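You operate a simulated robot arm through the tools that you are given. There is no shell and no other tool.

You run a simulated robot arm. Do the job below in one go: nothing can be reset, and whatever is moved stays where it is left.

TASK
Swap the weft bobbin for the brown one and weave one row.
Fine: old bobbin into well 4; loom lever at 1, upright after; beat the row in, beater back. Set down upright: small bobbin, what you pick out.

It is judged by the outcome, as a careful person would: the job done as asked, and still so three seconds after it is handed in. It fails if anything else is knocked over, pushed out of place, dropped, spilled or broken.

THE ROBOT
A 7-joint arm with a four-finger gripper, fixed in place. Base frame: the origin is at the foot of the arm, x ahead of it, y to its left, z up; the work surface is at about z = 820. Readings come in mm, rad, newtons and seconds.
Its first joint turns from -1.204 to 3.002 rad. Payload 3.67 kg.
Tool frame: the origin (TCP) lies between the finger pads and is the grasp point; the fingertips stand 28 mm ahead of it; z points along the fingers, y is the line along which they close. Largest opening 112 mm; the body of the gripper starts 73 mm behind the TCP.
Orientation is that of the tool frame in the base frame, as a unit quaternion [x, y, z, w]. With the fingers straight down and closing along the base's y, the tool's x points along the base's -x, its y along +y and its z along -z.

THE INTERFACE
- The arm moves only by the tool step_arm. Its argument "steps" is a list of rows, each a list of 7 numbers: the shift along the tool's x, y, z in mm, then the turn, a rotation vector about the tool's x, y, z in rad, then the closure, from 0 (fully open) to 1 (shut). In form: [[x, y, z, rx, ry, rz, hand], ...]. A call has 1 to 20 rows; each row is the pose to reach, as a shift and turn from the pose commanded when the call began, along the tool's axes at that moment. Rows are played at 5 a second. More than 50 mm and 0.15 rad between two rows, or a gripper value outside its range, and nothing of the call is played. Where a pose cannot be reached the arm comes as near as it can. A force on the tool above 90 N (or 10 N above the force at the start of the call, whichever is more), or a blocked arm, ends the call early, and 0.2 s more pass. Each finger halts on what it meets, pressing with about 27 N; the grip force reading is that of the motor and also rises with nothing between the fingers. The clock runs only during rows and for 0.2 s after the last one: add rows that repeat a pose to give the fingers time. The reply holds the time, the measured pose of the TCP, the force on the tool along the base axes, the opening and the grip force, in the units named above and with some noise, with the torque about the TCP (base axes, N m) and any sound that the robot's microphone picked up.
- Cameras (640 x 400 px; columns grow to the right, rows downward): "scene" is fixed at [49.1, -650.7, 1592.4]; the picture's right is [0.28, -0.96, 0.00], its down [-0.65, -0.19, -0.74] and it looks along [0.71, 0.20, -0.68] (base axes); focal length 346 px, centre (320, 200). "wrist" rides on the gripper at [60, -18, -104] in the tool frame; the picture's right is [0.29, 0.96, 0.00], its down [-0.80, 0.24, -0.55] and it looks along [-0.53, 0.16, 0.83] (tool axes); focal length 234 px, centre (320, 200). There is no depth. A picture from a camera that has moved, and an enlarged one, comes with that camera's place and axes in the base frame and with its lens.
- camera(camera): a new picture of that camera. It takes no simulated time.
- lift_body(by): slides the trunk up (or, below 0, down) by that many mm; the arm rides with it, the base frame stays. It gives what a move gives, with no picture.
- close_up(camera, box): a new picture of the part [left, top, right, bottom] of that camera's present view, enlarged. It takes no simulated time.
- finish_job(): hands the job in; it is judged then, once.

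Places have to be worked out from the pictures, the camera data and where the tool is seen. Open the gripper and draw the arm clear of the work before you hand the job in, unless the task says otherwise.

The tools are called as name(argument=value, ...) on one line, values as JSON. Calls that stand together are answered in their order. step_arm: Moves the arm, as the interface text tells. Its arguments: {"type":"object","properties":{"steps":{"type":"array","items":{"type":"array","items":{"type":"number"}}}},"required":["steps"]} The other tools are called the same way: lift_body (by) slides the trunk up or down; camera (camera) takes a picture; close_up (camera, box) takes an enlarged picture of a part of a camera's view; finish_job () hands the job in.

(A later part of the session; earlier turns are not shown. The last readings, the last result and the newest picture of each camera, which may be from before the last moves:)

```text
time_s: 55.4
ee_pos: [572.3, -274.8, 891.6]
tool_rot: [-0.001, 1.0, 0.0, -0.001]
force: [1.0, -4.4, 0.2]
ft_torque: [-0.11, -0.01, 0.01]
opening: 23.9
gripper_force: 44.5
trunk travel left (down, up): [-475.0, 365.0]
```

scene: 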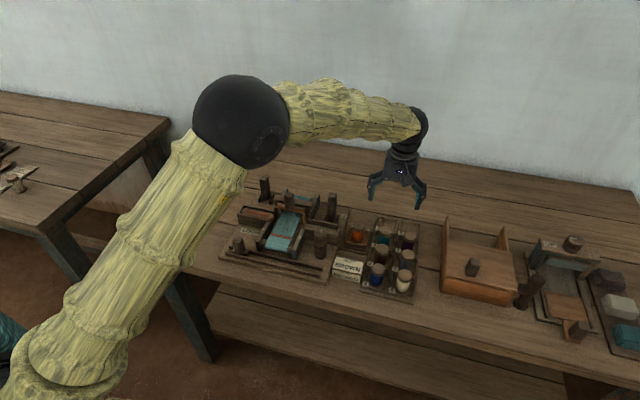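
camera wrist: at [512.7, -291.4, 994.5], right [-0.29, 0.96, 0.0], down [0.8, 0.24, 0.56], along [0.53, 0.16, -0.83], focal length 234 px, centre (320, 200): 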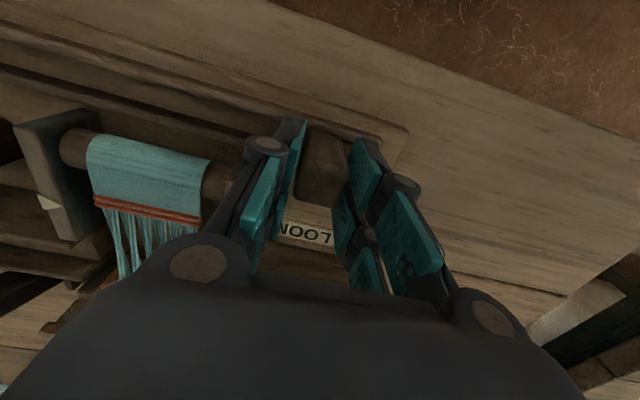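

Good grip at 23.9 mm with little side load. I'll slide 20 mm toward −y and see whether the shuttle follows.

step_arm(steps=[[0, -7, 0, 0, 0, 0, 0.9], [0, -14, 0, 0, 0, 0, 0.9], [0, -20, 0, 0, 0, 0, 0.9], [0, -20, 0, 0, 0, 0, 0.9]])

close_up(camera="scene", box=[215, 165, 355, 295])

close_up(camera="wrist", box=[0, 100, 340, 340])

```text
time_s: 56.4
ee_pos: [572.6, -293.8, 891.1]
tool_rot: [0.001, 1.0, 0.0, -0.001]
force: [-12.1, 4.1, -1.2]
ft_torque: [0.07, 0.83, 0.15]
opening: 27.7
gripper_force: 44.8
trunk travel left (down, up): [-475.0, 365.0]
```

```text
3.08 times, centred on (285, 230) of scene
camera zoom: at [49.1, -650.7, 1592.4], right [0.28, -0.96, 0.0], down [-0.65, -0.19, -0.74], along [0.71, 0.2, -0.68], focal length 1066 px, centre (428, 108)
```

zoom: 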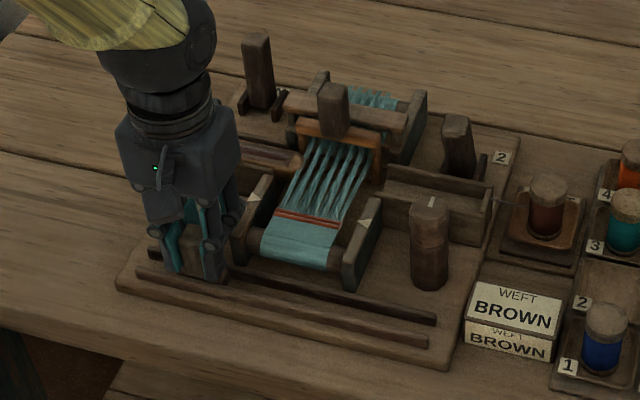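

```text
1.67 times, centred on (170, 220) of wrist
camera zoom: at [513.3, -313.2, 995.0], right [-0.29, 0.96, 0.0], down [0.8, 0.24, 0.55], along [0.53, 0.16, -0.83], focal length 390 px, centre (570, 167)
```

zoom: 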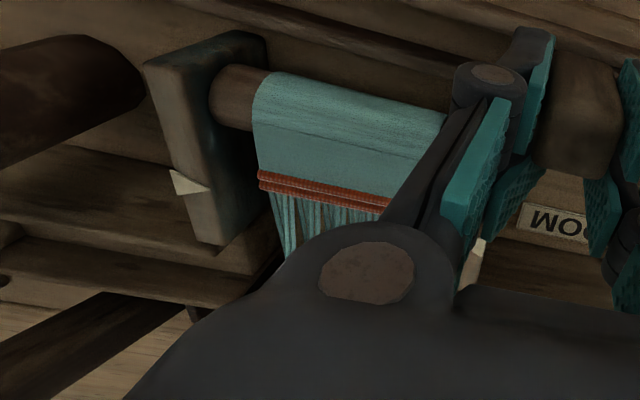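

The opening grew to 27.7 mm and there's a 12 N x-force, so I need to see what happened at the post.

close_up(camera="scene", box=[235, 215, 305, 265])

close_up(camera="wrist", box=[240, 90, 440, 250])

close_up(camera="scene", box=[240, 170, 340, 250])

```text
8.00 times, centred on (270, 240) of scene
camera zoom: at [49.1, -650.7, 1592.4], right [0.28, -0.96, 0.0], down [-0.65, -0.19, -0.74], along [0.71, 0.2, -0.68], focal length 2772 px, centre (720, -120)
```

zoom: 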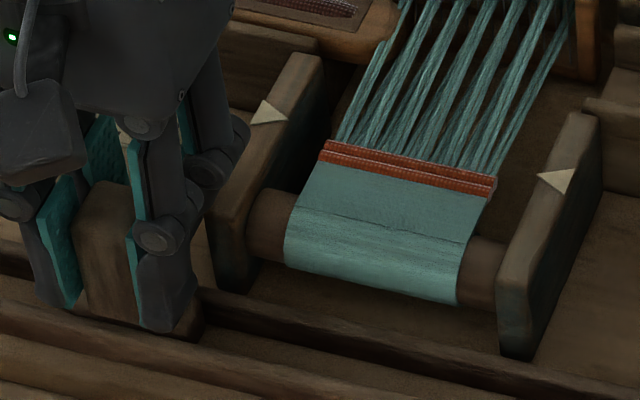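

```text
2.50 times, centred on (340, 170) of wrist
camera zoom: at [513.3, -313.2, 995.0], right [-0.29, 0.96, 0.0], down [0.8, 0.24, 0.55], along [0.53, 0.16, -0.83], focal length 585 px, centre (270, 275)
```

zoom: 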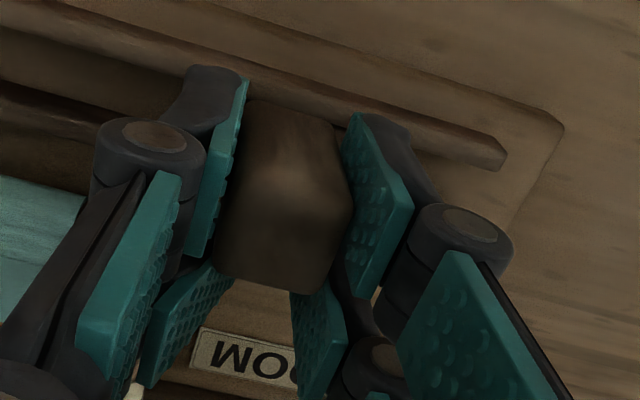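

```text
5.00 times, centred on (290, 210) of scene
camera zoom: at [49.1, -650.7, 1592.4], right [0.28, -0.96, 0.0], down [-0.65, -0.19, -0.74], along [0.71, 0.2, -0.68], focal length 1732 px, centre (470, 150)
```

zoom: 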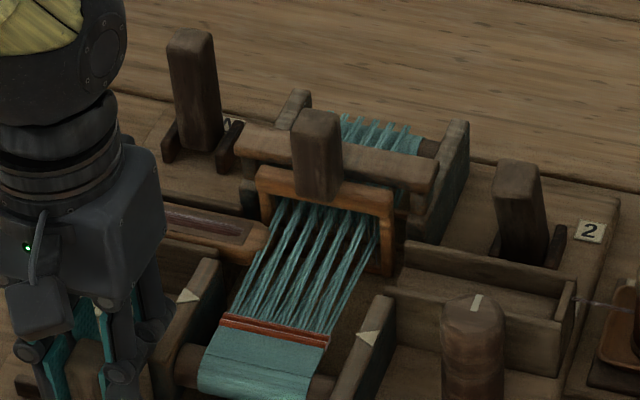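

The post and shuttle are moving together (the shuttle's right end advanced toward the shed). I'll continue sliding in moderate increments, easing x by 1 mm to reduce the side load.

step_arm(steps=[[1, -10, 0, 0, 0, 0, 0.9], [1, -20, 0, 0, 0, 0, 0.9], [1, -30, 0, 0, 0, 0, 0.9], [1, -40, 0, 0, 0, 0, 0.9], [1, -40, 0, 0, 0, 0, 0.9]])

close_up(camera="scene", box=[230, 170, 350, 280])

close_up(camera="wrist", box=[240, 90, 440, 250])

```text
time_s: 57.7
ee_pos: [572.5, -325.6, 891.0]
tool_rot: [-0.003, 1.0, 0.001, 0.0]
force: [16.5, 80.6, 3.8]
ft_torque: [2.07, -0.97, 1.32]
opening: 32.5
gripper_force: 44.9
trunk travel left (down, up): [-475.0, 365.0]
stopped in row 5: the force on the tool passed its limit at 92 N (the readings are from after the stop); the commanded pose is now the measured one
```

```text
3.64 times, centred on (290, 225) of scene
camera zoom: at [49.1, -650.7, 1592.4], right [0.28, -0.96, 0.0], down [-0.65, -0.19, -0.74], along [0.71, 0.2, -0.68], focal length 1260 px, centre (429, 109)
```

zoom: 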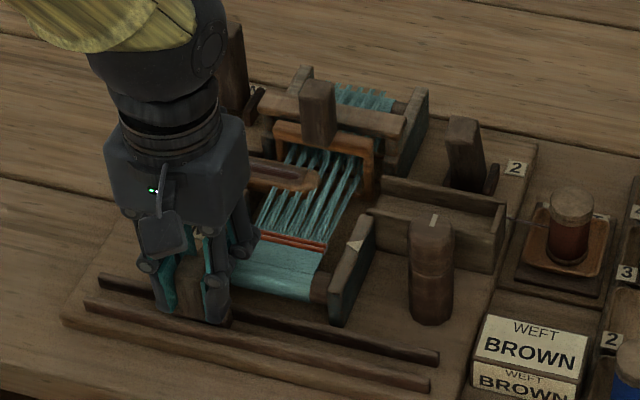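

```text
2.50 times, centred on (340, 170) of wrist
camera zoom: at [513.2, -345.1, 994.9], right [-0.3, 0.96, 0.0], down [0.8, 0.24, 0.56], along [0.53, 0.17, -0.83], focal length 585 px, centre (270, 275)
```

zoom: 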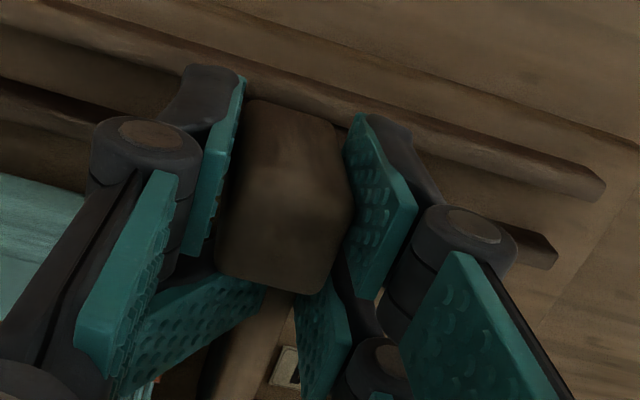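

The shuttle is now well into the shed, but the slide met about 90 N of resistance and stopped. I'll hold still briefly to see whether the force decays (drag) or remains (blocked).

step_arm(steps=[[0, 0, 0, 0, 0, 0, 0.9], [0, 0, 0, 0, 0, 0, 0.9]])

close_up(camera="scene", box=[240, 170, 320, 240])

close_up(camera="scene", box=[240, 220, 310, 270])

```text
time_s: 58.3
ee_pos: [572.1, -324.7, 891.8]
tool_rot: [-0.004, 1.0, 0.001, 0.0]
force: [21.4, 82.4, 8.4]
ft_torque: [2.16, -0.92, 1.17]
opening: 32.1
gripper_force: 45.0
trunk travel left (down, up): [-475.0, 365.0]
```

```text
5.71 times, centred on (280, 205) of scene
camera zoom: at [49.1, -650.7, 1592.4], right [0.28, -0.96, 0.0], down [-0.65, -0.19, -0.74], along [0.71, 0.2, -0.68], focal length 1980 px, centre (549, 171)
```

zoom: 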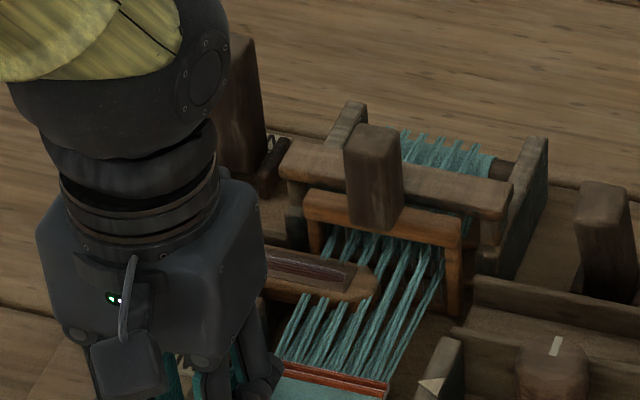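

```text
8.00 times, centred on (275, 245) of scene
camera zoom: at [49.1, -650.7, 1592.4], right [0.28, -0.96, 0.0], down [-0.65, -0.19, -0.74], along [0.71, 0.2, -0.68], focal length 2772 px, centre (680, -160)
```

zoom: 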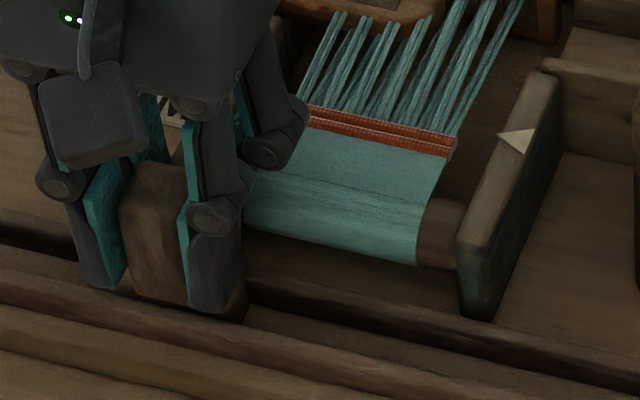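

The force stays at 82 N and the torque indicates contact about 20 mm to +x/+y of the tool near the tips: the rear part of my +y finger is catching the left side beam's front corner. I'll open to release, then lift clear before repositioning further from the beam.

step_arm(steps=[[0, 2, 0, 0, 0, 0, 0.7], [0, 3, 0, 0, 0, 0, 0.6], [0, 3, 0, 0, 0, 0, 0.6], [3, 3, 0, 0, 0, 0, 0.6], [3, 3, -15, 0, 0, 0, 0.6], [3, 3, -40, 0, 0, 0, 0.6], [3, 3, -70, 0, 0, 0, 0.6], [3, 3, -70, 0, 0, 0, 0.6]])

camera(camera="wrist")

close_up(camera="scene", box=[210, 160, 350, 290])

```text
time_s: 60.1
ee_pos: [570.2, -331.1, 960.0]
tool_rot: [-0.001, 1.0, 0.003, -0.001]
force: [0.4, 0.5, 0.2]
ft_torque: [0.0, 0.0, -0.01]
opening: 45.1
gripper_force: 0.1
trunk travel left (down, up): [-475.0, 365.0]
```

```text
taken
camera wrist: at [511.5, -351.1, 1063.7], right [-0.29, 0.96, 0.01], down [0.8, 0.24, 0.55], along [0.53, 0.17, -0.83], focal length 234 px, centre (320, 200)
```

wrist: 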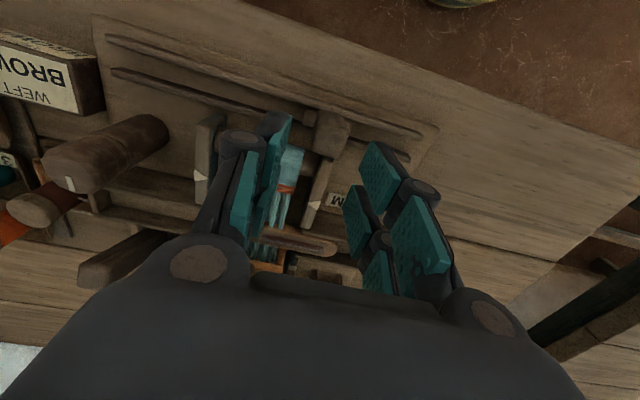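

```text
3.08 times, centred on (280, 225) of scene
camera zoom: at [49.1, -650.7, 1592.4], right [0.28, -0.96, 0.0], down [-0.65, -0.19, -0.74], along [0.71, 0.2, -0.68], focal length 1066 px, centre (443, 123)
```

zoom: 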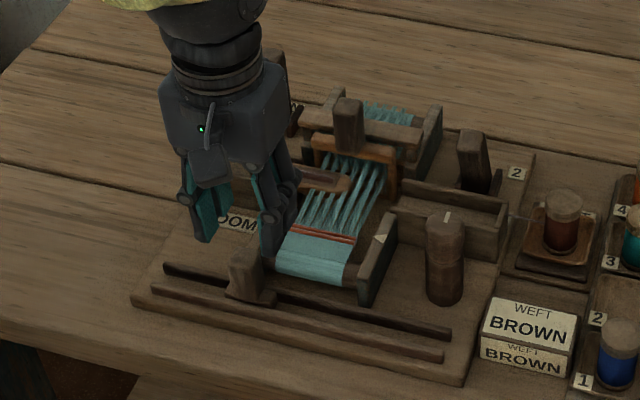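

The loom hasn't moved and the post now stands near y=-323 with the shuttle partly in the shed. I'll come down again 10 mm further forward (x≈560), so the rear of the fingers clears the beam, straddling the post loosely.

step_arm(steps=[[11, 7, 0, 0, 0, 0, 0.6], [11, 7, 25, 0, 0, 0, 0.6], [11, 7, 50, 0, 0, 0, 0.6], [11, 7, 68, 0, 0, 0, 0.6], [11, 7, 68, 0, 0, 0, 0.6]])

camera(camera="wrist")

close_up(camera="scene", box=[230, 210, 310, 280])

```text
time_s: 61.3
ee_pos: [555.7, -323.4, 890.7]
tool_rot: [-0.001, 1.0, 0.003, 0.0]
force: [0.1, 0.7, -0.2]
ft_torque: [-0.02, 0.02, 0.01]
opening: 44.8
gripper_force: 0.1
trunk travel left (down, up): [-475.0, 365.0]
```

```text
taken
camera wrist: at [497.3, -343.0, 995.7], right [-0.29, 0.96, 0.0], down [0.8, 0.24, 0.55], along [0.53, 0.16, -0.83], focal length 234 px, centre (320, 200)
```

wrist: 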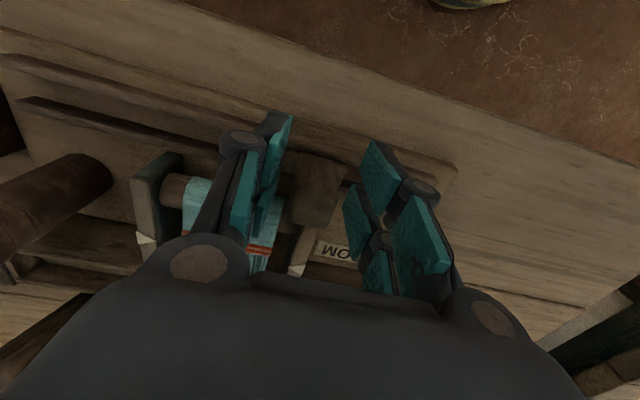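

```text
5.71 times, centred on (270, 245) of scene
camera zoom: at [49.1, -650.7, 1592.4], right [0.28, -0.96, 0.0], down [-0.65, -0.19, -0.74], along [0.71, 0.2, -0.68], focal length 1980 px, centre (606, -57)
```

zoom: 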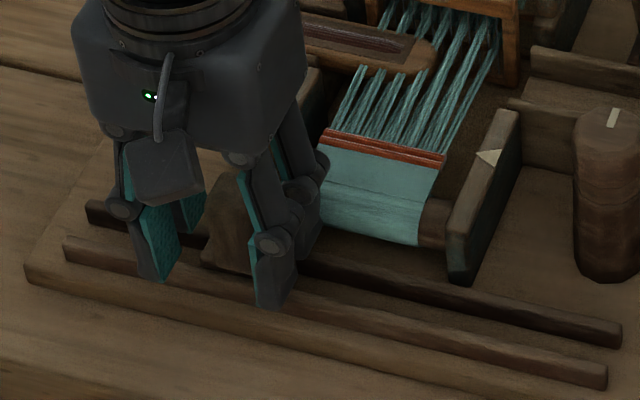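

The post is between the rear finger parts with clear space to the beam. I'll narrow to ~32 mm (loose) and push toward −y at a gentle pace, checking after 45 mm.

step_arm(steps=[[0, 0, 0, 0, 0, 0, 0.71], [0, -7, 0, 0, 0, 0, 0.71], [0, -14, 0, 0, 0, 0, 0.71], [0, -21, 0, 0, 0, 0, 0.71], [0, -28, 0, 0, 0, 0, 0.71], [0, -35, 0, 0, 0, 0, 0.71], [0, -42, 0, 0, 0, 0, 0.71], [0, -42, 0, 0, 0, 0, 0.71]])

close_up(camera="scene", box=[230, 170, 350, 280])

camera(camera="wrist")

```text
time_s: 63.1
ee_pos: [555.0, -365.9, 891.7]
tool_rot: [-0.002, 1.0, 0.003, -0.001]
force: [0.1, 0.7, -0.1]
ft_torque: [0.01, -0.01, -0.02]
opening: 32.5
gripper_force: 0.0
trunk travel left (down, up): [-475.0, 365.0]
```

```text
3.64 times, centred on (290, 225) of scene
camera zoom: at [49.1, -650.7, 1592.4], right [0.28, -0.96, 0.0], down [-0.65, -0.19, -0.74], along [0.71, 0.2, -0.68], focal length 1260 px, centre (429, 109)
```

zoom: 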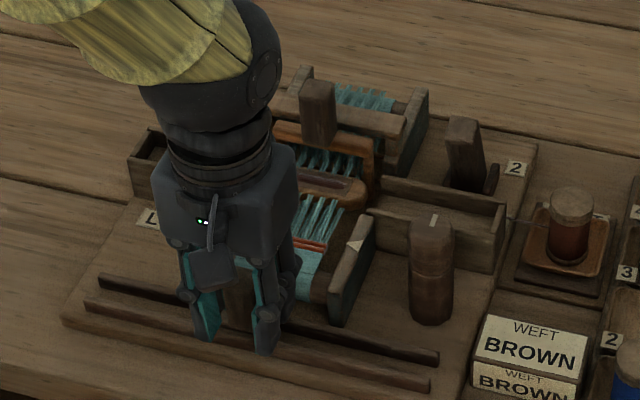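

```text
taken
camera wrist: at [496.7, -386.2, 995.5], right [-0.29, 0.96, 0.01], down [0.8, 0.24, 0.55], along [0.53, 0.17, -0.83], focal length 234 px, centre (320, 200)
```

wrist: 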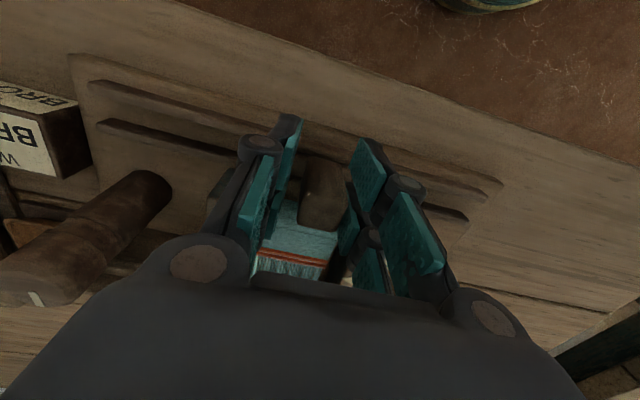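

Smooth with almost no force; the shuttle is mid-shed. Continuing another 70 mm.

step_arm(steps=[[0, -8, 0, 0, 0, 0, 0.71], [0, -16, 0, 0, 0, 0, 0.71], [0, -24, 0, 0, 0, 0, 0.71], [0, -32, 0, 0, 0, 0, 0.71], [0, -40, 0, 0, 0, 0, 0.71], [0, -48, 0, 0, 0, 0, 0.71], [0, -56, 0, 0, 0, 0, 0.71], [0, -64, 0, 0, 0, 0, 0.71], [0, -70, 0, 0, 0, 0, 0.71], [0, -70, 0, 0, 0, 0, 0.71]])

close_up(camera="scene", box=[230, 170, 370, 290])

```text
time_s: 65.3
ee_pos: [556.4, -435.8, 889.8]
tool_rot: [-0.001, 1.0, 0.003, -0.001]
force: [-0.7, -1.2, 0.1]
ft_torque: [0.04, 0.02, -0.01]
opening: 32.7
gripper_force: 0.2
trunk travel left (down, up): [-475.0, 365.0]
```

```text
3.33 times, centred on (300, 230) of scene
camera zoom: at [49.1, -650.7, 1592.4], right [0.28, -0.96, 0.0], down [-0.65, -0.19, -0.74], along [0.71, 0.2, -0.68], focal length 1155 px, centre (387, 100)
```

zoom: 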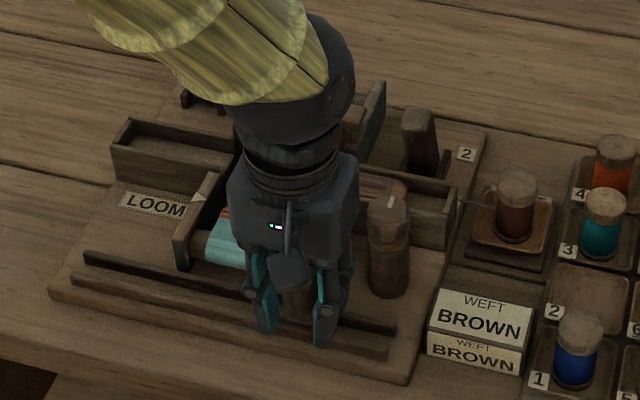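

The shuttle is entering the right box. I'll continue 34 mm more slowly, then finish in small steps to the end stop.

step_arm(steps=[[0, -6, 0, 0, 0, 0, 0.71], [0, -12, 0, 0, 0, 0, 0.71], [0, -18, 0, 0, 0, 0, 0.71], [0, -24, 0, 0, 0, 0, 0.71], [0, -30, 0, 0, 0, 0, 0.71], [0, -34, 0, 0, 0, 0, 0.71], [0, -34, 0, 0, 0, 0, 0.71]])

close_up(camera="scene", box=[230, 170, 370, 290])

```text
time_s: 66.9
ee_pos: [556.5, -470.3, 892.8]
tool_rot: [-0.001, 1.0, 0.003, 0.0]
force: [0.8, 2.4, -1.1]
ft_torque: [0.04, -0.01, 0.03]
opening: 33.7
gripper_force: 1.1
trunk travel left (down, up): [-475.0, 365.0]
```

```text
3.33 times, centred on (300, 230) of scene
camera zoom: at [49.1, -650.7, 1592.4], right [0.28, -0.96, 0.0], down [-0.65, -0.19, -0.74], along [0.71, 0.2, -0.68], focal length 1155 px, centre (387, 100)
```

zoom: 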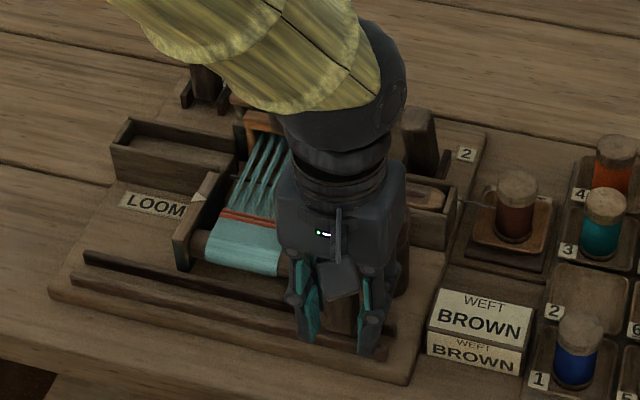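

Small resistance just appeared. Stepping 2–3 mm at a time to make sure the slider is at its end.

step_arm(steps=[[0, -2, 0, 0, 0, 0, 0.71], [0, -4, 0, 0, 0, 0, 0.71], [0, -6, 0, 0, 0, 0, 0.71], [0, -6, 0, 0, 0, 0, 0.71]])

camera(camera="wrist")

```text
time_s: 67.9
ee_pos: [557.1, -474.8, 892.2]
tool_rot: [-0.001, 1.0, 0.001, 0.001]
force: [3.0, 19.5, 6.1]
ft_torque: [0.59, -0.01, 0.08]
opening: 43.3
gripper_force: 10.2
trunk travel left (down, up): [-475.0, 365.0]
```

```text
taken
camera wrist: at [498.1, -494.5, 995.2], right [-0.29, 0.96, 0.0], down [0.8, 0.24, 0.55], along [0.53, 0.16, -0.83], focal length 234 px, centre (320, 200)
```

wrist: 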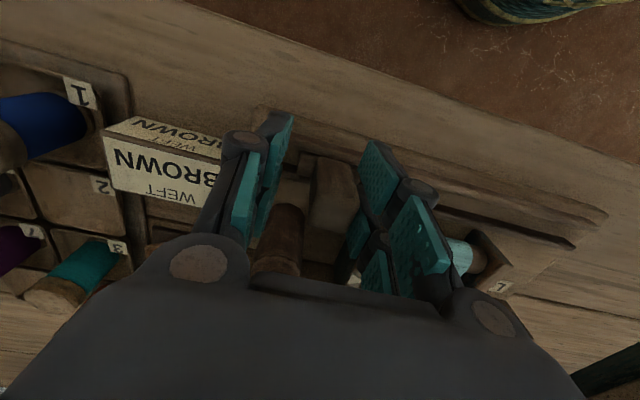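

The finger yields against a firm 20 N, so the slider has reached its right end stop. I'll back off slightly, open and lift clear to look at the shuttle.

step_arm(steps=[[0, 5, 0, 0, 0, 0, 0.6], [0, 4, 0, 0, 0, 0, 0.55], [0, 4, 0, 0, 0, 0, 0.55], [0, 4, -25, 0, 0, 0, 0.55], [0, 4, -60, 0, 0, 0, 0.55], [0, 4, -105, 0, 0, 0, 0.55], [0, 4, -140, 0, 0, 0, 0.55], [0, 4, -140, 0, 0, 0, 0.55]])

close_up(camera="scene", box=[220, 160, 380, 290])

camera(camera="wrist")

```text
time_s: 69.7
ee_pos: [559.7, -471.6, 1029.1]
tool_rot: [-0.001, 1.0, 0.004, -0.001]
force: [-0.5, -0.8, 0.6]
ft_torque: [0.04, -0.06, 0.0]
opening: 50.2
gripper_force: 0.1
trunk travel left (down, up): [-475.0, 365.0]
```

```text
3.08 times, centred on (300, 225) of scene
camera zoom: at [49.1, -650.7, 1592.4], right [0.28, -0.96, 0.0], down [-0.65, -0.19, -0.74], along [0.71, 0.2, -0.68], focal length 1066 px, centre (382, 123)
```

zoom: 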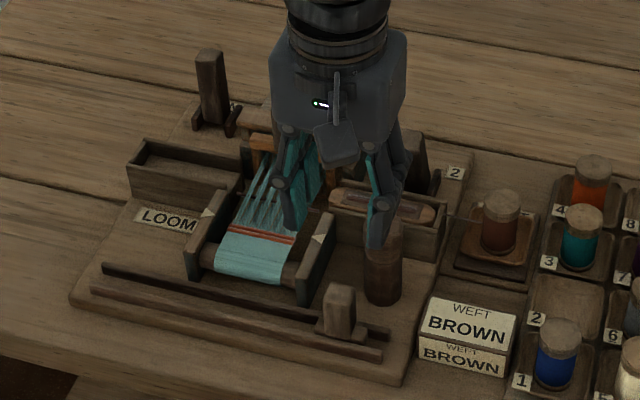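

```text
taken
camera wrist: at [499.7, -492.5, 1133.5], right [-0.29, 0.96, 0.01], down [0.8, 0.24, 0.55], along [0.53, 0.17, -0.83], focal length 234 px, centre (320, 200)
```

wrist: 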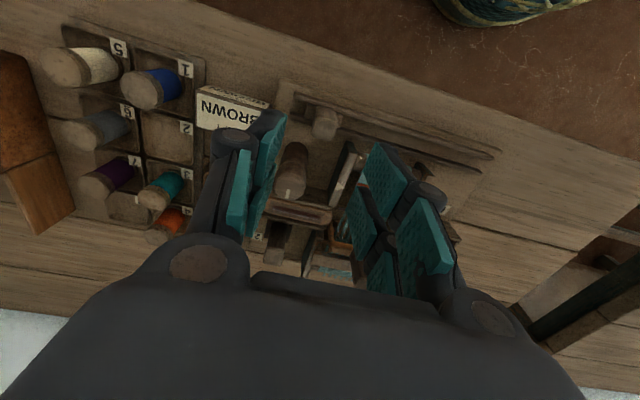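

The shuttle has crossed into the right box. Next is the beater: I'll move over its handle near (708,-371) at a safe height to align.

step_arm(steps=[[-30, 20, -10, 0, 0, 0, 0.5], [-60, 40, -10, 0, 0, 0, 0.5], [-90, 60, -10, 0, 0, 0, 0.5], [-120, 80, -10, 0, 0, 0, 0.5], [-145, 98, -10, 0, 0, 0, 0.5], [-145, 98, -10, 0, 0, 0, 0.5], [-145, 98, -10, 0, 0, 0, 0.5]])

camera(camera="wrist")

close_up(camera="wrist", box=[230, 60, 410, 200])

close_up(camera="scene", box=[240, 160, 360, 260])

```text
time_s: 71.3
ee_pos: [701.1, -374.3, 1038.5]
tool_rot: [-0.001, 1.0, 0.003, 0.0]
force: [0.4, 0.3, 0.1]
ft_torque: [-0.03, -0.01, 0.0]
opening: 56.0
gripper_force: 0.1
trunk travel left (down, up): [-475.0, 365.0]
```

```text
taken
camera wrist: at [643.2, -393.2, 1143.0], right [-0.29, 0.96, 0.01], down [0.8, 0.24, 0.55], along [0.53, 0.17, -0.83], focal length 234 px, centre (320, 200)
```

wrist: 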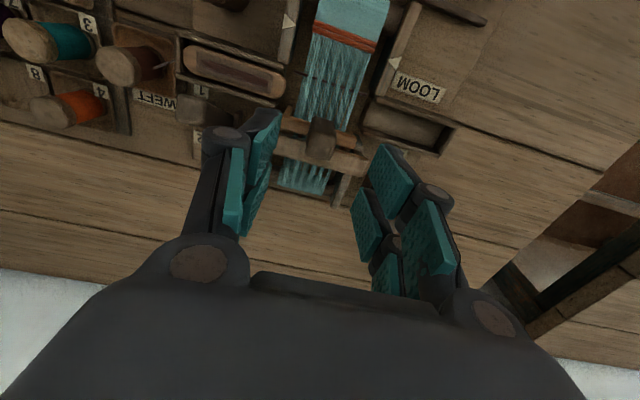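

```text
2.86 times, centred on (320, 130) of wrist
camera zoom: at [643.2, -393.2, 1143.0], right [-0.29, 0.96, 0.01], down [0.8, 0.24, 0.55], along [0.53, 0.17, -0.83], focal length 669 px, centre (320, 400)
```

zoom: 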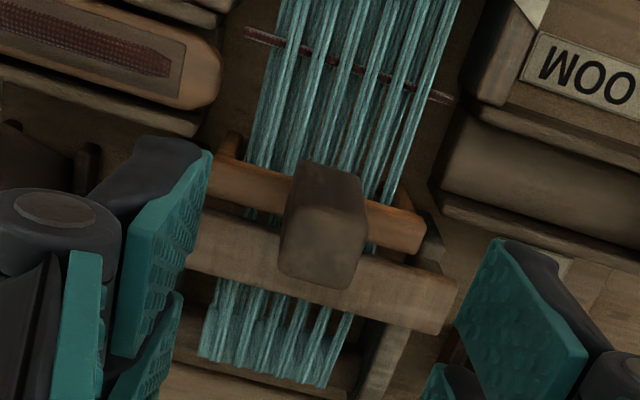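

```text
4.00 times, centred on (300, 210) of scene
camera zoom: at [49.1, -650.7, 1592.4], right [0.28, -0.96, 0.0], down [-0.65, -0.19, -0.74], along [0.71, 0.2, -0.68], focal length 1386 px, centre (400, 160)
```

zoom: 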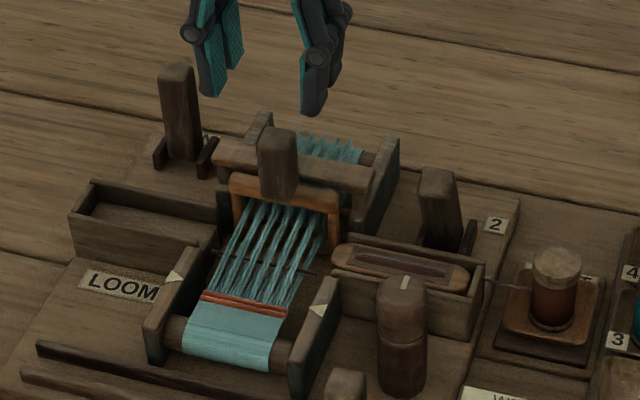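

A brown pick now lies in the open shed. The beater handle's top is at about (709,-373,958), with the crossbar right behind it at x≥727, so I'll descend at x≈702 with tips just above the crossbar height and check.

step_arm(steps=[[-1, 1.5, 30, 0, 0, 0, 0.5], [-1, 1.5, 60, 0, 0, 0, 0.5], [-1, 1.5, 80, 0, 0, 0, 0.5], [-1, 1.5, 92, 0, 0, 0, 0.5], [-1, 1.5, 92, 0, 0, 0, 0.5]])

camera(camera="wrist")

close_up(camera="scene", box=[240, 160, 340, 240])

```text
time_s: 72.5
ee_pos: [702.9, -372.3, 949.5]
tool_rot: [-0.002, 1.0, 0.002, 0.0]
force: [-0.1, 0.5, -0.2]
ft_torque: [-0.02, -0.02, -0.01]
opening: 56.1
gripper_force: 0.0
trunk travel left (down, up): [-475.0, 365.0]
```

```text
taken
camera wrist: at [644.2, -392.2, 1054.2], right [-0.29, 0.96, 0.01], down [0.8, 0.24, 0.55], along [0.53, 0.17, -0.83], focal length 234 px, centre (320, 200)
```

wrist: 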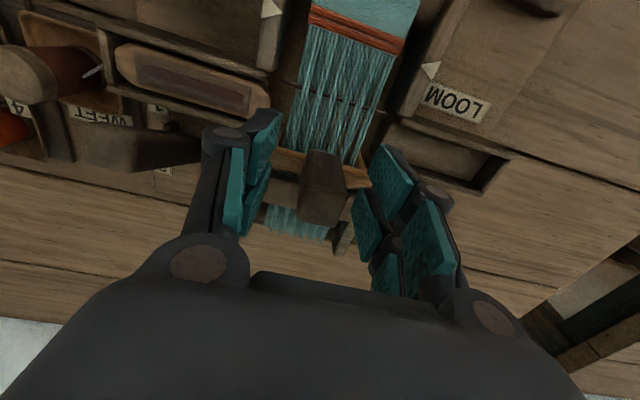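

```text
5.00 times, centred on (290, 200) of scene
camera zoom: at [49.1, -650.7, 1592.4], right [0.28, -0.96, 0.0], down [-0.65, -0.19, -0.74], along [0.71, 0.2, -0.68], focal length 1732 px, centre (470, 200)
```

zoom: 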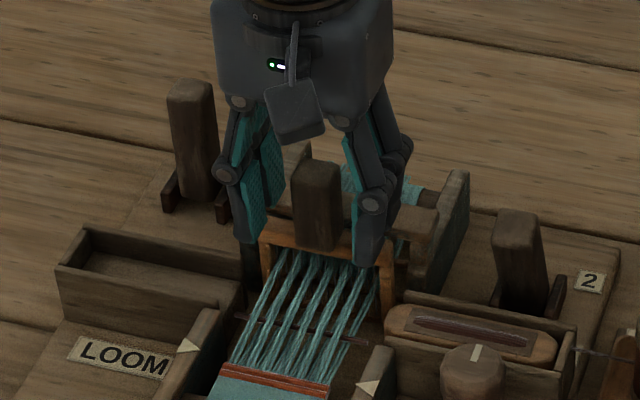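

The fingers straddle the handle above the crossbar with no contact. Closing on it now.

step_arm(steps=[[0, 0, 0, 0, 0, 0, 0.65], [0, 0, 0, 0, 0, 0, 0.72], [0, 0, 0, 0, 0, 0, 0.77], [0, 0, 0, 0, 0, 0, 0.82], [0, 0, 0, 0, 0, 0, 0.88], [0, 0, 0, 0, 0, 0, 0.88]])

```text
time_s: 73.9
ee_pos: [703.8, -369.0, 949.9]
tool_rot: [-0.001, 1.0, 0.002, -0.001]
force: [-1.7, 25.9, -6.9]
ft_torque: [0.72, -0.11, 0.23]
opening: 24.0
gripper_force: 44.7
trunk travel left (down, up): [-475.0, 365.0]
```

Gripped at 24 mm but with 26 N side load; the handle is ~2.5 mm further to +y. I'll loosen, shift, and close again.

step_arm(steps=[[0, 0, 0, 0, 0, 0, 0.7], [0, 2.5, 0, 0, 0, 0, 0.7], [0, 2.5, 0, 0, 0, 0, 0.7], [0, 2.5, 0, 0, 0, 0, 0.76], [0, 2.5, 0, 0, 0, 0, 0.82], [0, 2.5, 0, 0, 0, 0, 0.88], [0, 2.5, 0, 0, 0, 0, 0.88]])

```text
time_s: 75.5
ee_pos: [702.0, -369.7, 949.8]
tool_rot: [0.0, 1.0, 0.003, -0.001]
force: [-0.2, 4.4, -0.8]
ft_torque: [0.11, -0.14, 0.03]
opening: 24.1
gripper_force: 44.8
trunk travel left (down, up): [-475.0, 365.0]
```

Balanced now (4 N). I'll pull the beater toward the cloth by 20 mm first to see how it moves.

step_arm(steps=[[5, 0, 0, 0, 0, 0, 0.9], [10, 0, 0, 0, 0, 0, 0.9], [15, 0, 0, 0, 0, 0, 0.9], [20, 0, 0, 0, 0, 0, 0.9], [20, 0, 0, 0, 0, 0, 0.9]])

close_up(camera="scene", box=[240, 160, 340, 240])

camera(camera="wrist")

```text
time_s: 76.7
ee_pos: [684.0, -371.5, 949.7]
tool_rot: [-0.001, 1.0, 0.002, 0.0]
force: [-0.3, 7.6, 7.7]
ft_torque: [0.26, -0.23, 0.04]
opening: 24.2
gripper_force: 44.9
trunk travel left (down, up): [-475.0, 365.0]
```

```text
5.00 times, centred on (290, 200) of scene
camera zoom: at [49.1, -650.7, 1592.4], right [0.28, -0.96, 0.0], down [-0.65, -0.19, -0.74], along [0.71, 0.2, -0.68], focal length 1732 px, centre (470, 200)
```

zoom: 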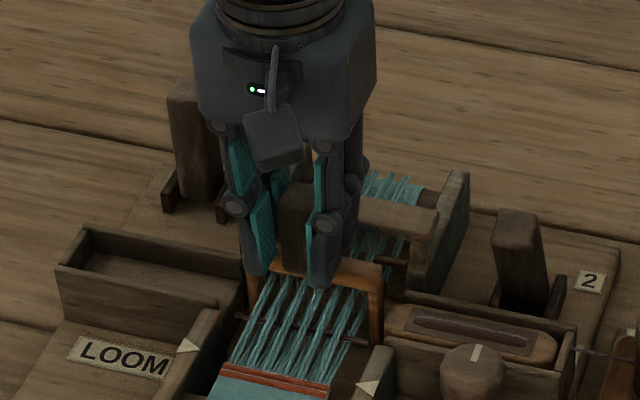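

```text
taken
camera wrist: at [623.9, -389.6, 1053.8], right [-0.29, 0.96, 0.0], down [0.8, 0.24, 0.56], along [0.53, 0.16, -0.83], focal length 234 px, centre (320, 200)
```

wrist: 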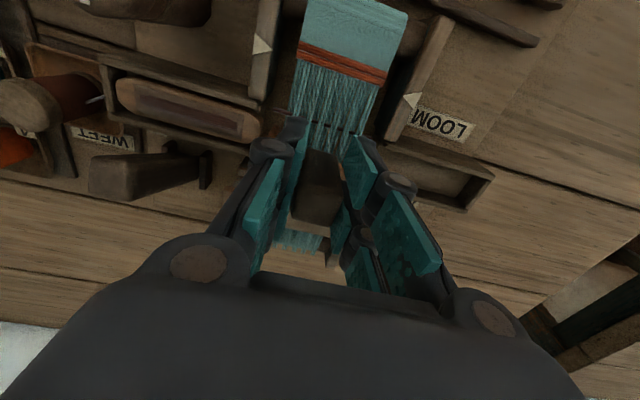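

The beater slides smoothly. Continue 40 mm toward the fell.

step_arm(steps=[[6, 0, 0, 0, 0, 0, 0.9], [12, 0, 0, 0, 0, 0, 0.9], [18, 0, 0, 0, 0, 0, 0.9], [24, 0, 0, 0, 0, 0, 0.9], [30, 0, 0, 0, 0, 0, 0.9], [36, 0, 0, 0, 0, 0, 0.9], [40, 0, 0, 0, 0, 0, 0.9], [40, 0, 0, 0, 0, 0, 0.9]])

close_up(camera="scene", box=[240, 160, 340, 250])

close_up(camera="wrist", box=[230, 20, 430, 180])

```text
time_s: 78.5
ee_pos: [641.3, -369.8, 949.9]
tool_rot: [-0.001, 1.0, 0.002, 0.001]
force: [0.2, -11.6, 24.8]
ft_torque: [-0.35, -0.08, -0.11]
opening: 24.4
gripper_force: 44.9
trunk travel left (down, up): [-475.0, 365.0]
```

```text
4.44 times, centred on (290, 205) of scene
camera zoom: at [49.1, -650.7, 1592.4], right [0.28, -0.96, 0.0], down [-0.65, -0.19, -0.74], along [0.71, 0.2, -0.68], focal length 1540 px, centre (453, 178)
```

zoom: 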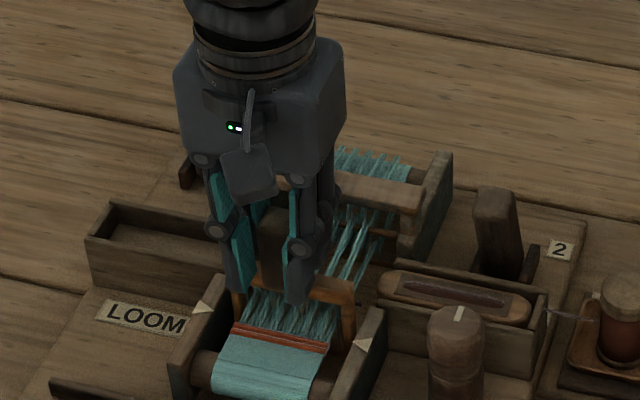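

```text
2.50 times, centred on (330, 100) of wrist
camera zoom: at [582.0, -389.5, 1053.6], right [-0.29, 0.96, 0.0], down [0.8, 0.24, 0.56], along [0.53, 0.16, -0.83], focal length 585 px, centre (295, 450)
```

zoom: 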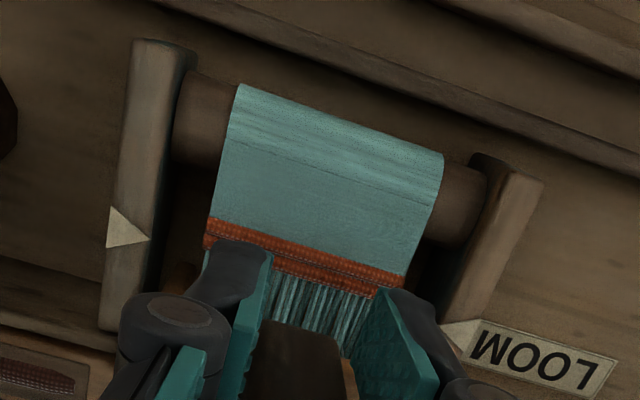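

The beater is close to the fell. I'll continue in small steps, easing the tool up 1.5 mm to relieve the vertical load.

step_arm(steps=[[3, 0, -1, 0, 0, 0, 0.9], [6, 0, -1.5, 0, 0, 0, 0.9], [9, 0, -1.5, 0, 0, 0, 0.9], [12, 0, -1.5, 0, 0, 0, 0.9], [12, 0, -1.5, 0, 0, 0, 0.9]])

close_up(camera="scene", box=[240, 180, 320, 250])

close_up(camera="wrist", box=[230, 20, 430, 180])

```text
time_s: 79.7
ee_pos: [632.3, -370.5, 950.3]
tool_rot: [-0.001, 1.0, 0.002, 0.001]
force: [6.2, -14.1, 17.5]
ft_torque: [-0.33, 0.05, -0.04]
opening: 24.3
gripper_force: 45.2
trunk travel left (down, up): [-475.0, 365.0]
```

```text
5.71 times, centred on (280, 215) of scene
camera zoom: at [49.1, -650.7, 1592.4], right [0.28, -0.96, 0.0], down [-0.65, -0.19, -0.74], along [0.71, 0.2, -0.68], focal length 1980 px, centre (549, 114)
```

zoom: 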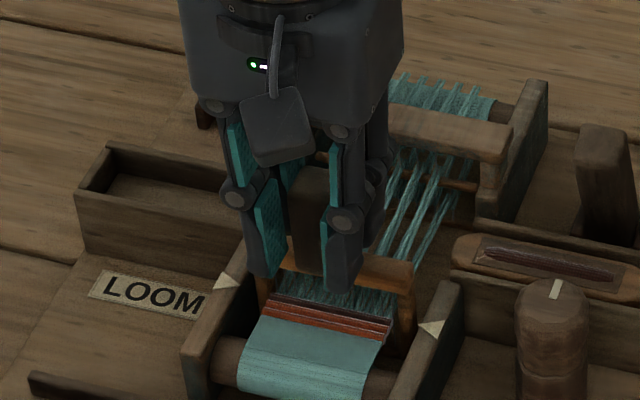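

```text
2.50 times, centred on (330, 100) of wrist
camera zoom: at [572.0, -389.6, 1053.6], right [-0.29, 0.96, 0.01], down [0.8, 0.24, 0.56], along [0.53, 0.17, -0.83], focal length 585 px, centre (295, 450)
```

zoom: 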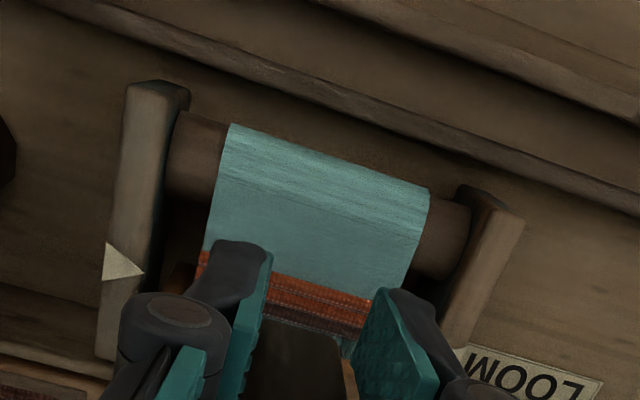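

The brown row now lies against the red rows at the fell. I'll press 3 mm more to make sure the beater is at its stop.

step_arm(steps=[[2, 0, 0, 0, 0, 0, 0.9], [4, 0, 0, 0, 0, 0, 0.9], [4, 0, 0, 0, 0, 0, 0.9]])

close_up(camera="scene", box=[240, 180, 320, 250])

```text
time_s: 80.5
ee_pos: [629.9, -370.4, 950.2]
tool_rot: [-0.001, 1.0, 0.002, 0.0]
force: [37.7, -9.4, 8.9]
ft_torque: [-0.27, -1.15, -0.03]
opening: 24.4
gripper_force: 44.9
trunk travel left (down, up): [-475.0, 365.0]
```

```text
5.71 times, centred on (280, 215) of scene
camera zoom: at [49.1, -650.7, 1592.4], right [0.28, -0.96, 0.0], down [-0.65, -0.19, -0.74], along [0.71, 0.2, -0.68], focal length 1980 px, centre (549, 114)
```

zoom: 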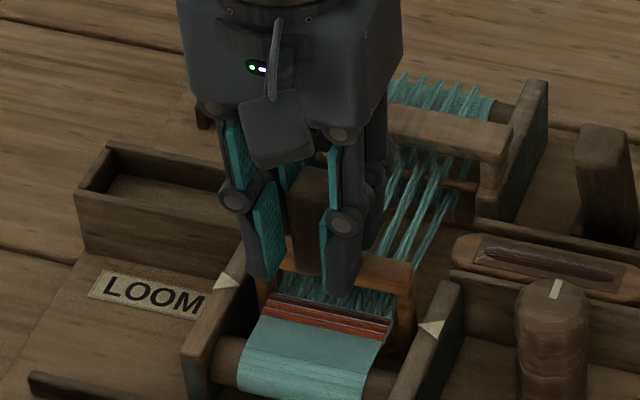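

Firm stop at 38 N: the row is beaten in. Now I'll push the beater back toward its rest position (tool x ≈ 702).

step_arm(steps=[[-6, 0, 0, 0, 0, 0, 0.9], [-13, 0, 0, 0, 0, 0, 0.9], [-20, 0, 0, 0, 0, 0, 0.9], [-27, 0, 0, 0, 0, 0, 0.9], [-34, 0, 0, 0, 0, 0, 0.9], [-41, 0, 0, 0, 0, 0, 0.9], [-48, 0, 0, 0, 0, 0, 0.9], [-55, 0, 0, 0, 0, 0, 0.9], [-62, 0, 0, 0, 0, 0, 0.9], [-68, 0, 0, 0, 0, 0, 0.9], [-72, 0, 0, 0, 0, 0, 0.9], [-72, 0, 0, 0, 0, 0, 0.9]])

close_up(camera="scene", box=[240, 160, 340, 250])

```text
time_s: 83.1
ee_pos: [699.7, -369.9, 948.6]
tool_rot: [0.0, 1.0, 0.004, -0.001]
force: [0.4, -7.6, -5.0]
ft_torque: [-0.13, -0.15, 0.01]
opening: 24.4
gripper_force: 45.1
trunk travel left (down, up): [-475.0, 365.0]
```

```text
4.44 times, centred on (290, 205) of scene
camera zoom: at [49.1, -650.7, 1592.4], right [0.28, -0.96, 0.0], down [-0.65, -0.19, -0.74], along [0.71, 0.2, -0.68], focal length 1540 px, centre (453, 178)
```

zoom: 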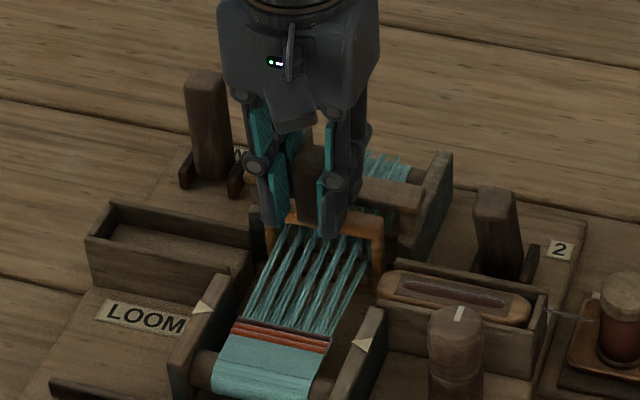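

Brown row stays at the fell and the beater is nearly back. A few more millimetres to reach the rear stop.

step_arm(steps=[[-1.5, 0, 0, 0, 0, 0, 0.9], [-3, 0, 0, 0, 0, 0, 0.9], [-3, 0, 0, 0, 0, 0, 0.9]])

```text
time_s: 83.9
ee_pos: [703.0, -370.1, 949.1]
tool_rot: [-0.001, 1.0, 0.003, -0.001]
force: [-1.5, -6.8, -6.2]
ft_torque: [-0.14, -0.04, -0.05]
opening: 24.1
gripper_force: 44.7
trunk travel left (down, up): [-475.0, 365.0]
```

step_arm(steps=[[-1, 0, 0, 0, 0, 0, 0.9], [-2, 0, 0, 0, 0, 0, 0.9], [-2, 0, 0, 0, 0, 0, 0.9]])

```text
time_s: 84.7
ee_pos: [702.5, -369.8, 949.9]
tool_rot: [-0.001, 1.0, 0.004, -0.001]
force: [-16.0, -7.0, -5.3]
ft_torque: [-0.15, 0.79, -0.06]
opening: 24.4
gripper_force: 44.6
trunk travel left (down, up): [-475.0, 365.0]
```

Force of −16 N shows the beater is against its rear stop, back at its original place. I'll open and lift clear.

step_arm(steps=[[0.5, 0, 0, 0, 0, 0, 0.78], [0.5, 0, 0, 0, 0, 0, 0.65], [0.5, 0, 0, 0, 0, 0, 0.55], [0.5, 0, 0, 0, 0, 0, 0.55], [0.5, 0, -25, 0, 0, 0, 0.55], [0.5, 0, -60, 0, 0, 0, 0.55], [0.5, 0, -85, 0, 0, 0, 0.55], [0.5, 0, -85, 0, 0, 0, 0.55]])

camera(camera="wrist")

close_up(camera="scene", box=[230, 160, 350, 260])

```text
time_s: 86.5
ee_pos: [702.5, -369.7, 1035.2]
tool_rot: [0.0, 1.0, 0.003, -0.001]
force: [0.4, 0.1, -0.5]
ft_torque: [-0.01, 0.04, -0.02]
opening: 50.5
gripper_force: 0.1
trunk travel left (down, up): [-475.0, 365.0]
```

```text
taken
camera wrist: at [643.8, -389.3, 1138.8], right [-0.29, 0.96, 0.01], down [0.8, 0.24, 0.55], along [0.53, 0.17, -0.83], focal length 234 px, centre (320, 200)
```

wrist: 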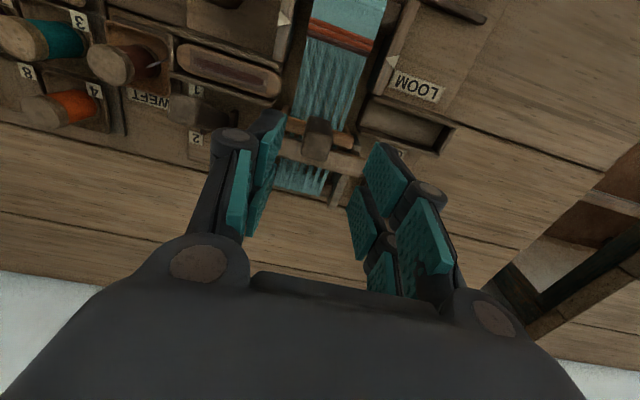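

```text
4.00 times, centred on (290, 210) of scene
camera zoom: at [49.1, -650.7, 1592.4], right [0.28, -0.96, 0.0], down [-0.65, -0.19, -0.74], along [0.71, 0.2, -0.68], focal length 1386 px, centre (440, 160)
```

zoom: 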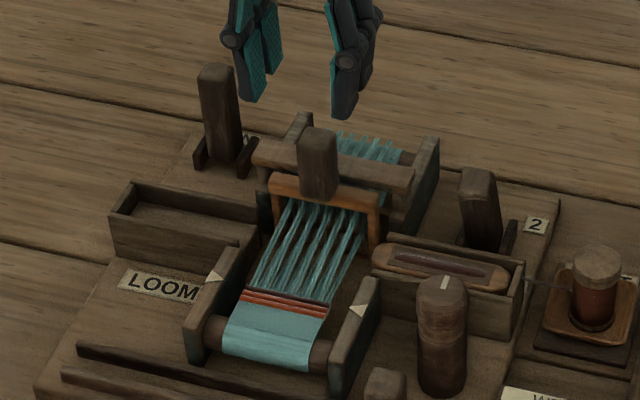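

The brown row is in and the beater is home. Now I'll return the lever upright: move beside it at (688,-482), tilt the tool ~23.5° to match the lever, and stop 75 mm short along its axis.

step_arm(steps=[[5, -38, 0, 0, 0, 0, 0.6], [10, -76, 0, 0, 0, 0, 0.6], [14.5, -112, 0, 0, 0, 0, 0.6], [14.5, -112, 0, 0, -0.137, 0, 0.6], [14.5, -112, 12, 0, -0.274, 0, 0.6], [14.5, -112, 36, 0, -0.41, 0, 0.6], [14.5, -112, 36, 0, -0.41, 0, 0.6]])

camera(camera="wrist")

close_up(camera="scene", box=[260, 150, 380, 250])

```text
time_s: 88.1
ee_pos: [688.3, -483.3, 998.1]
tool_rot: [-0.001, 0.979, 0.003, 0.203]
force: [0.5, 0.9, 0.0]
ft_torque: [-0.01, 0.02, 0.02]
opening: 44.9
gripper_force: 0.0
trunk travel left (down, up): [-475.0, 365.0]
```

```text
taken
camera wrist: at [593.6, -502.7, 1069.9], right [-0.27, 0.96, -0.11], down [0.51, 0.24, 0.83], along [0.82, 0.16, -0.55], focal length 234 px, centre (320, 200)
```

wrist: 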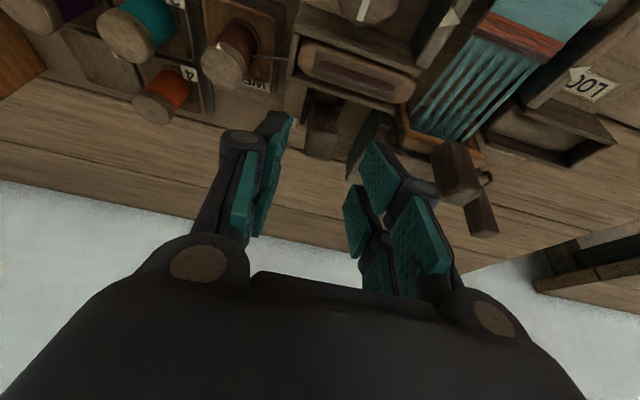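

```text
4.00 times, centred on (320, 200) of scene
camera zoom: at [49.1, -650.7, 1592.4], right [0.28, -0.96, 0.0], down [-0.65, -0.19, -0.74], along [0.71, 0.2, -0.68], focal length 1386 px, centre (320, 200)
```

zoom: 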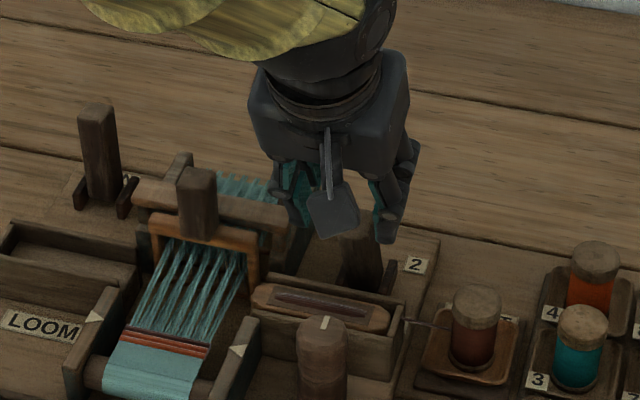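

The lever is lined up between the fingers. Advancing 74 mm along the tool axis to straddle it.

step_arm(steps=[[0, 1, 20, 0, 0, 0, 0.6], [0, 1, 40, 0, 0, 0, 0.6], [0, 1, 58, 0, 0, 0, 0.6], [0, 1, 74, 0, 0, 0, 0.6], [0, 1, 74, 0, 0, 0, 0.6]])

camera(camera="wrist")

```text
time_s: 89.3
ee_pos: [717.7, -480.5, 928.8]
tool_rot: [-0.001, 0.979, 0.003, 0.203]
force: [-0.3, 0.6, 0.0]
ft_torque: [0.01, 0.03, -0.01]
opening: 44.8
gripper_force: 0.0
trunk travel left (down, up): [-475.0, 365.0]
```

```text
taken
camera wrist: at [622.1, -500.2, 1001.3], right [-0.27, 0.96, -0.11], down [0.51, 0.24, 0.83], along [0.82, 0.16, -0.55], focal length 234 px, centre (320, 200)
```

wrist: 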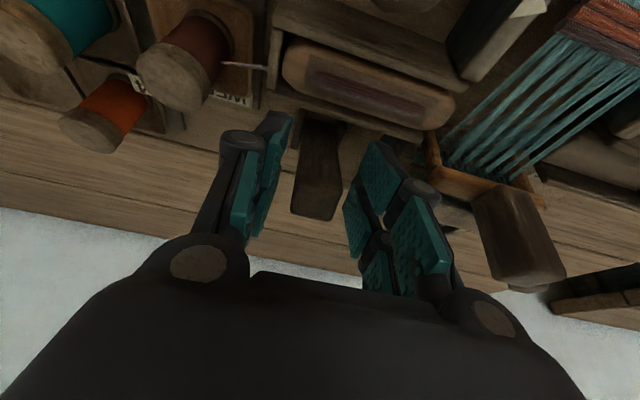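

Well aligned with no contact. I'll shift −1.2 mm in y and close.

step_arm(steps=[[0, -1.2, 0, 0, 0, 0, 0.65], [0, -1.2, 0, 0, 0, 0, 0.72], [0, -1.2, 0, 0, 0, 0, 0.78], [0, -1.2, 0, 0, 0, 0, 0.83], [0, -1.2, 0, 0, 0, 0, 0.9], [0, -1.2, 0, 0, 0, 0, 0.9]])

```text
time_s: 90.7
ee_pos: [717.7, -482.0, 928.9]
tool_rot: [0.0, 0.979, 0.002, 0.202]
force: [1.3, -6.1, 0.8]
ft_torque: [-0.24, -0.08, -0.1]
opening: 22.5
gripper_force: 44.8
trunk travel left (down, up): [-475.0, 365.0]
```

Good grip with low side load. Swinging the lever back toward upright, first half of the arc.

step_arm(steps=[[-4.7, 0, 0.1, 0, 0.05125, 0, 0.9], [-9.4, 0, 0.5, 0, 0.1025, 0, 0.9], [-14.1, 0, 1.1, 0, 0.15375, 0, 0.9], [-18.7, 0, 1.9, 0, 0.205, 0, 0.9], [-18.7, 0, 1.9, 0, 0.205, 0, 0.9]])

```text
time_s: 91.9
ee_pos: [734.9, -482.3, 935.2]
tool_rot: [0.0, 0.995, 0.003, 0.101]
force: [1.6, -6.3, -2.3]
ft_torque: [-0.13, -0.07, 0.0]
opening: 22.8
gripper_force: 44.8
trunk travel left (down, up): [-475.0, 365.0]
```

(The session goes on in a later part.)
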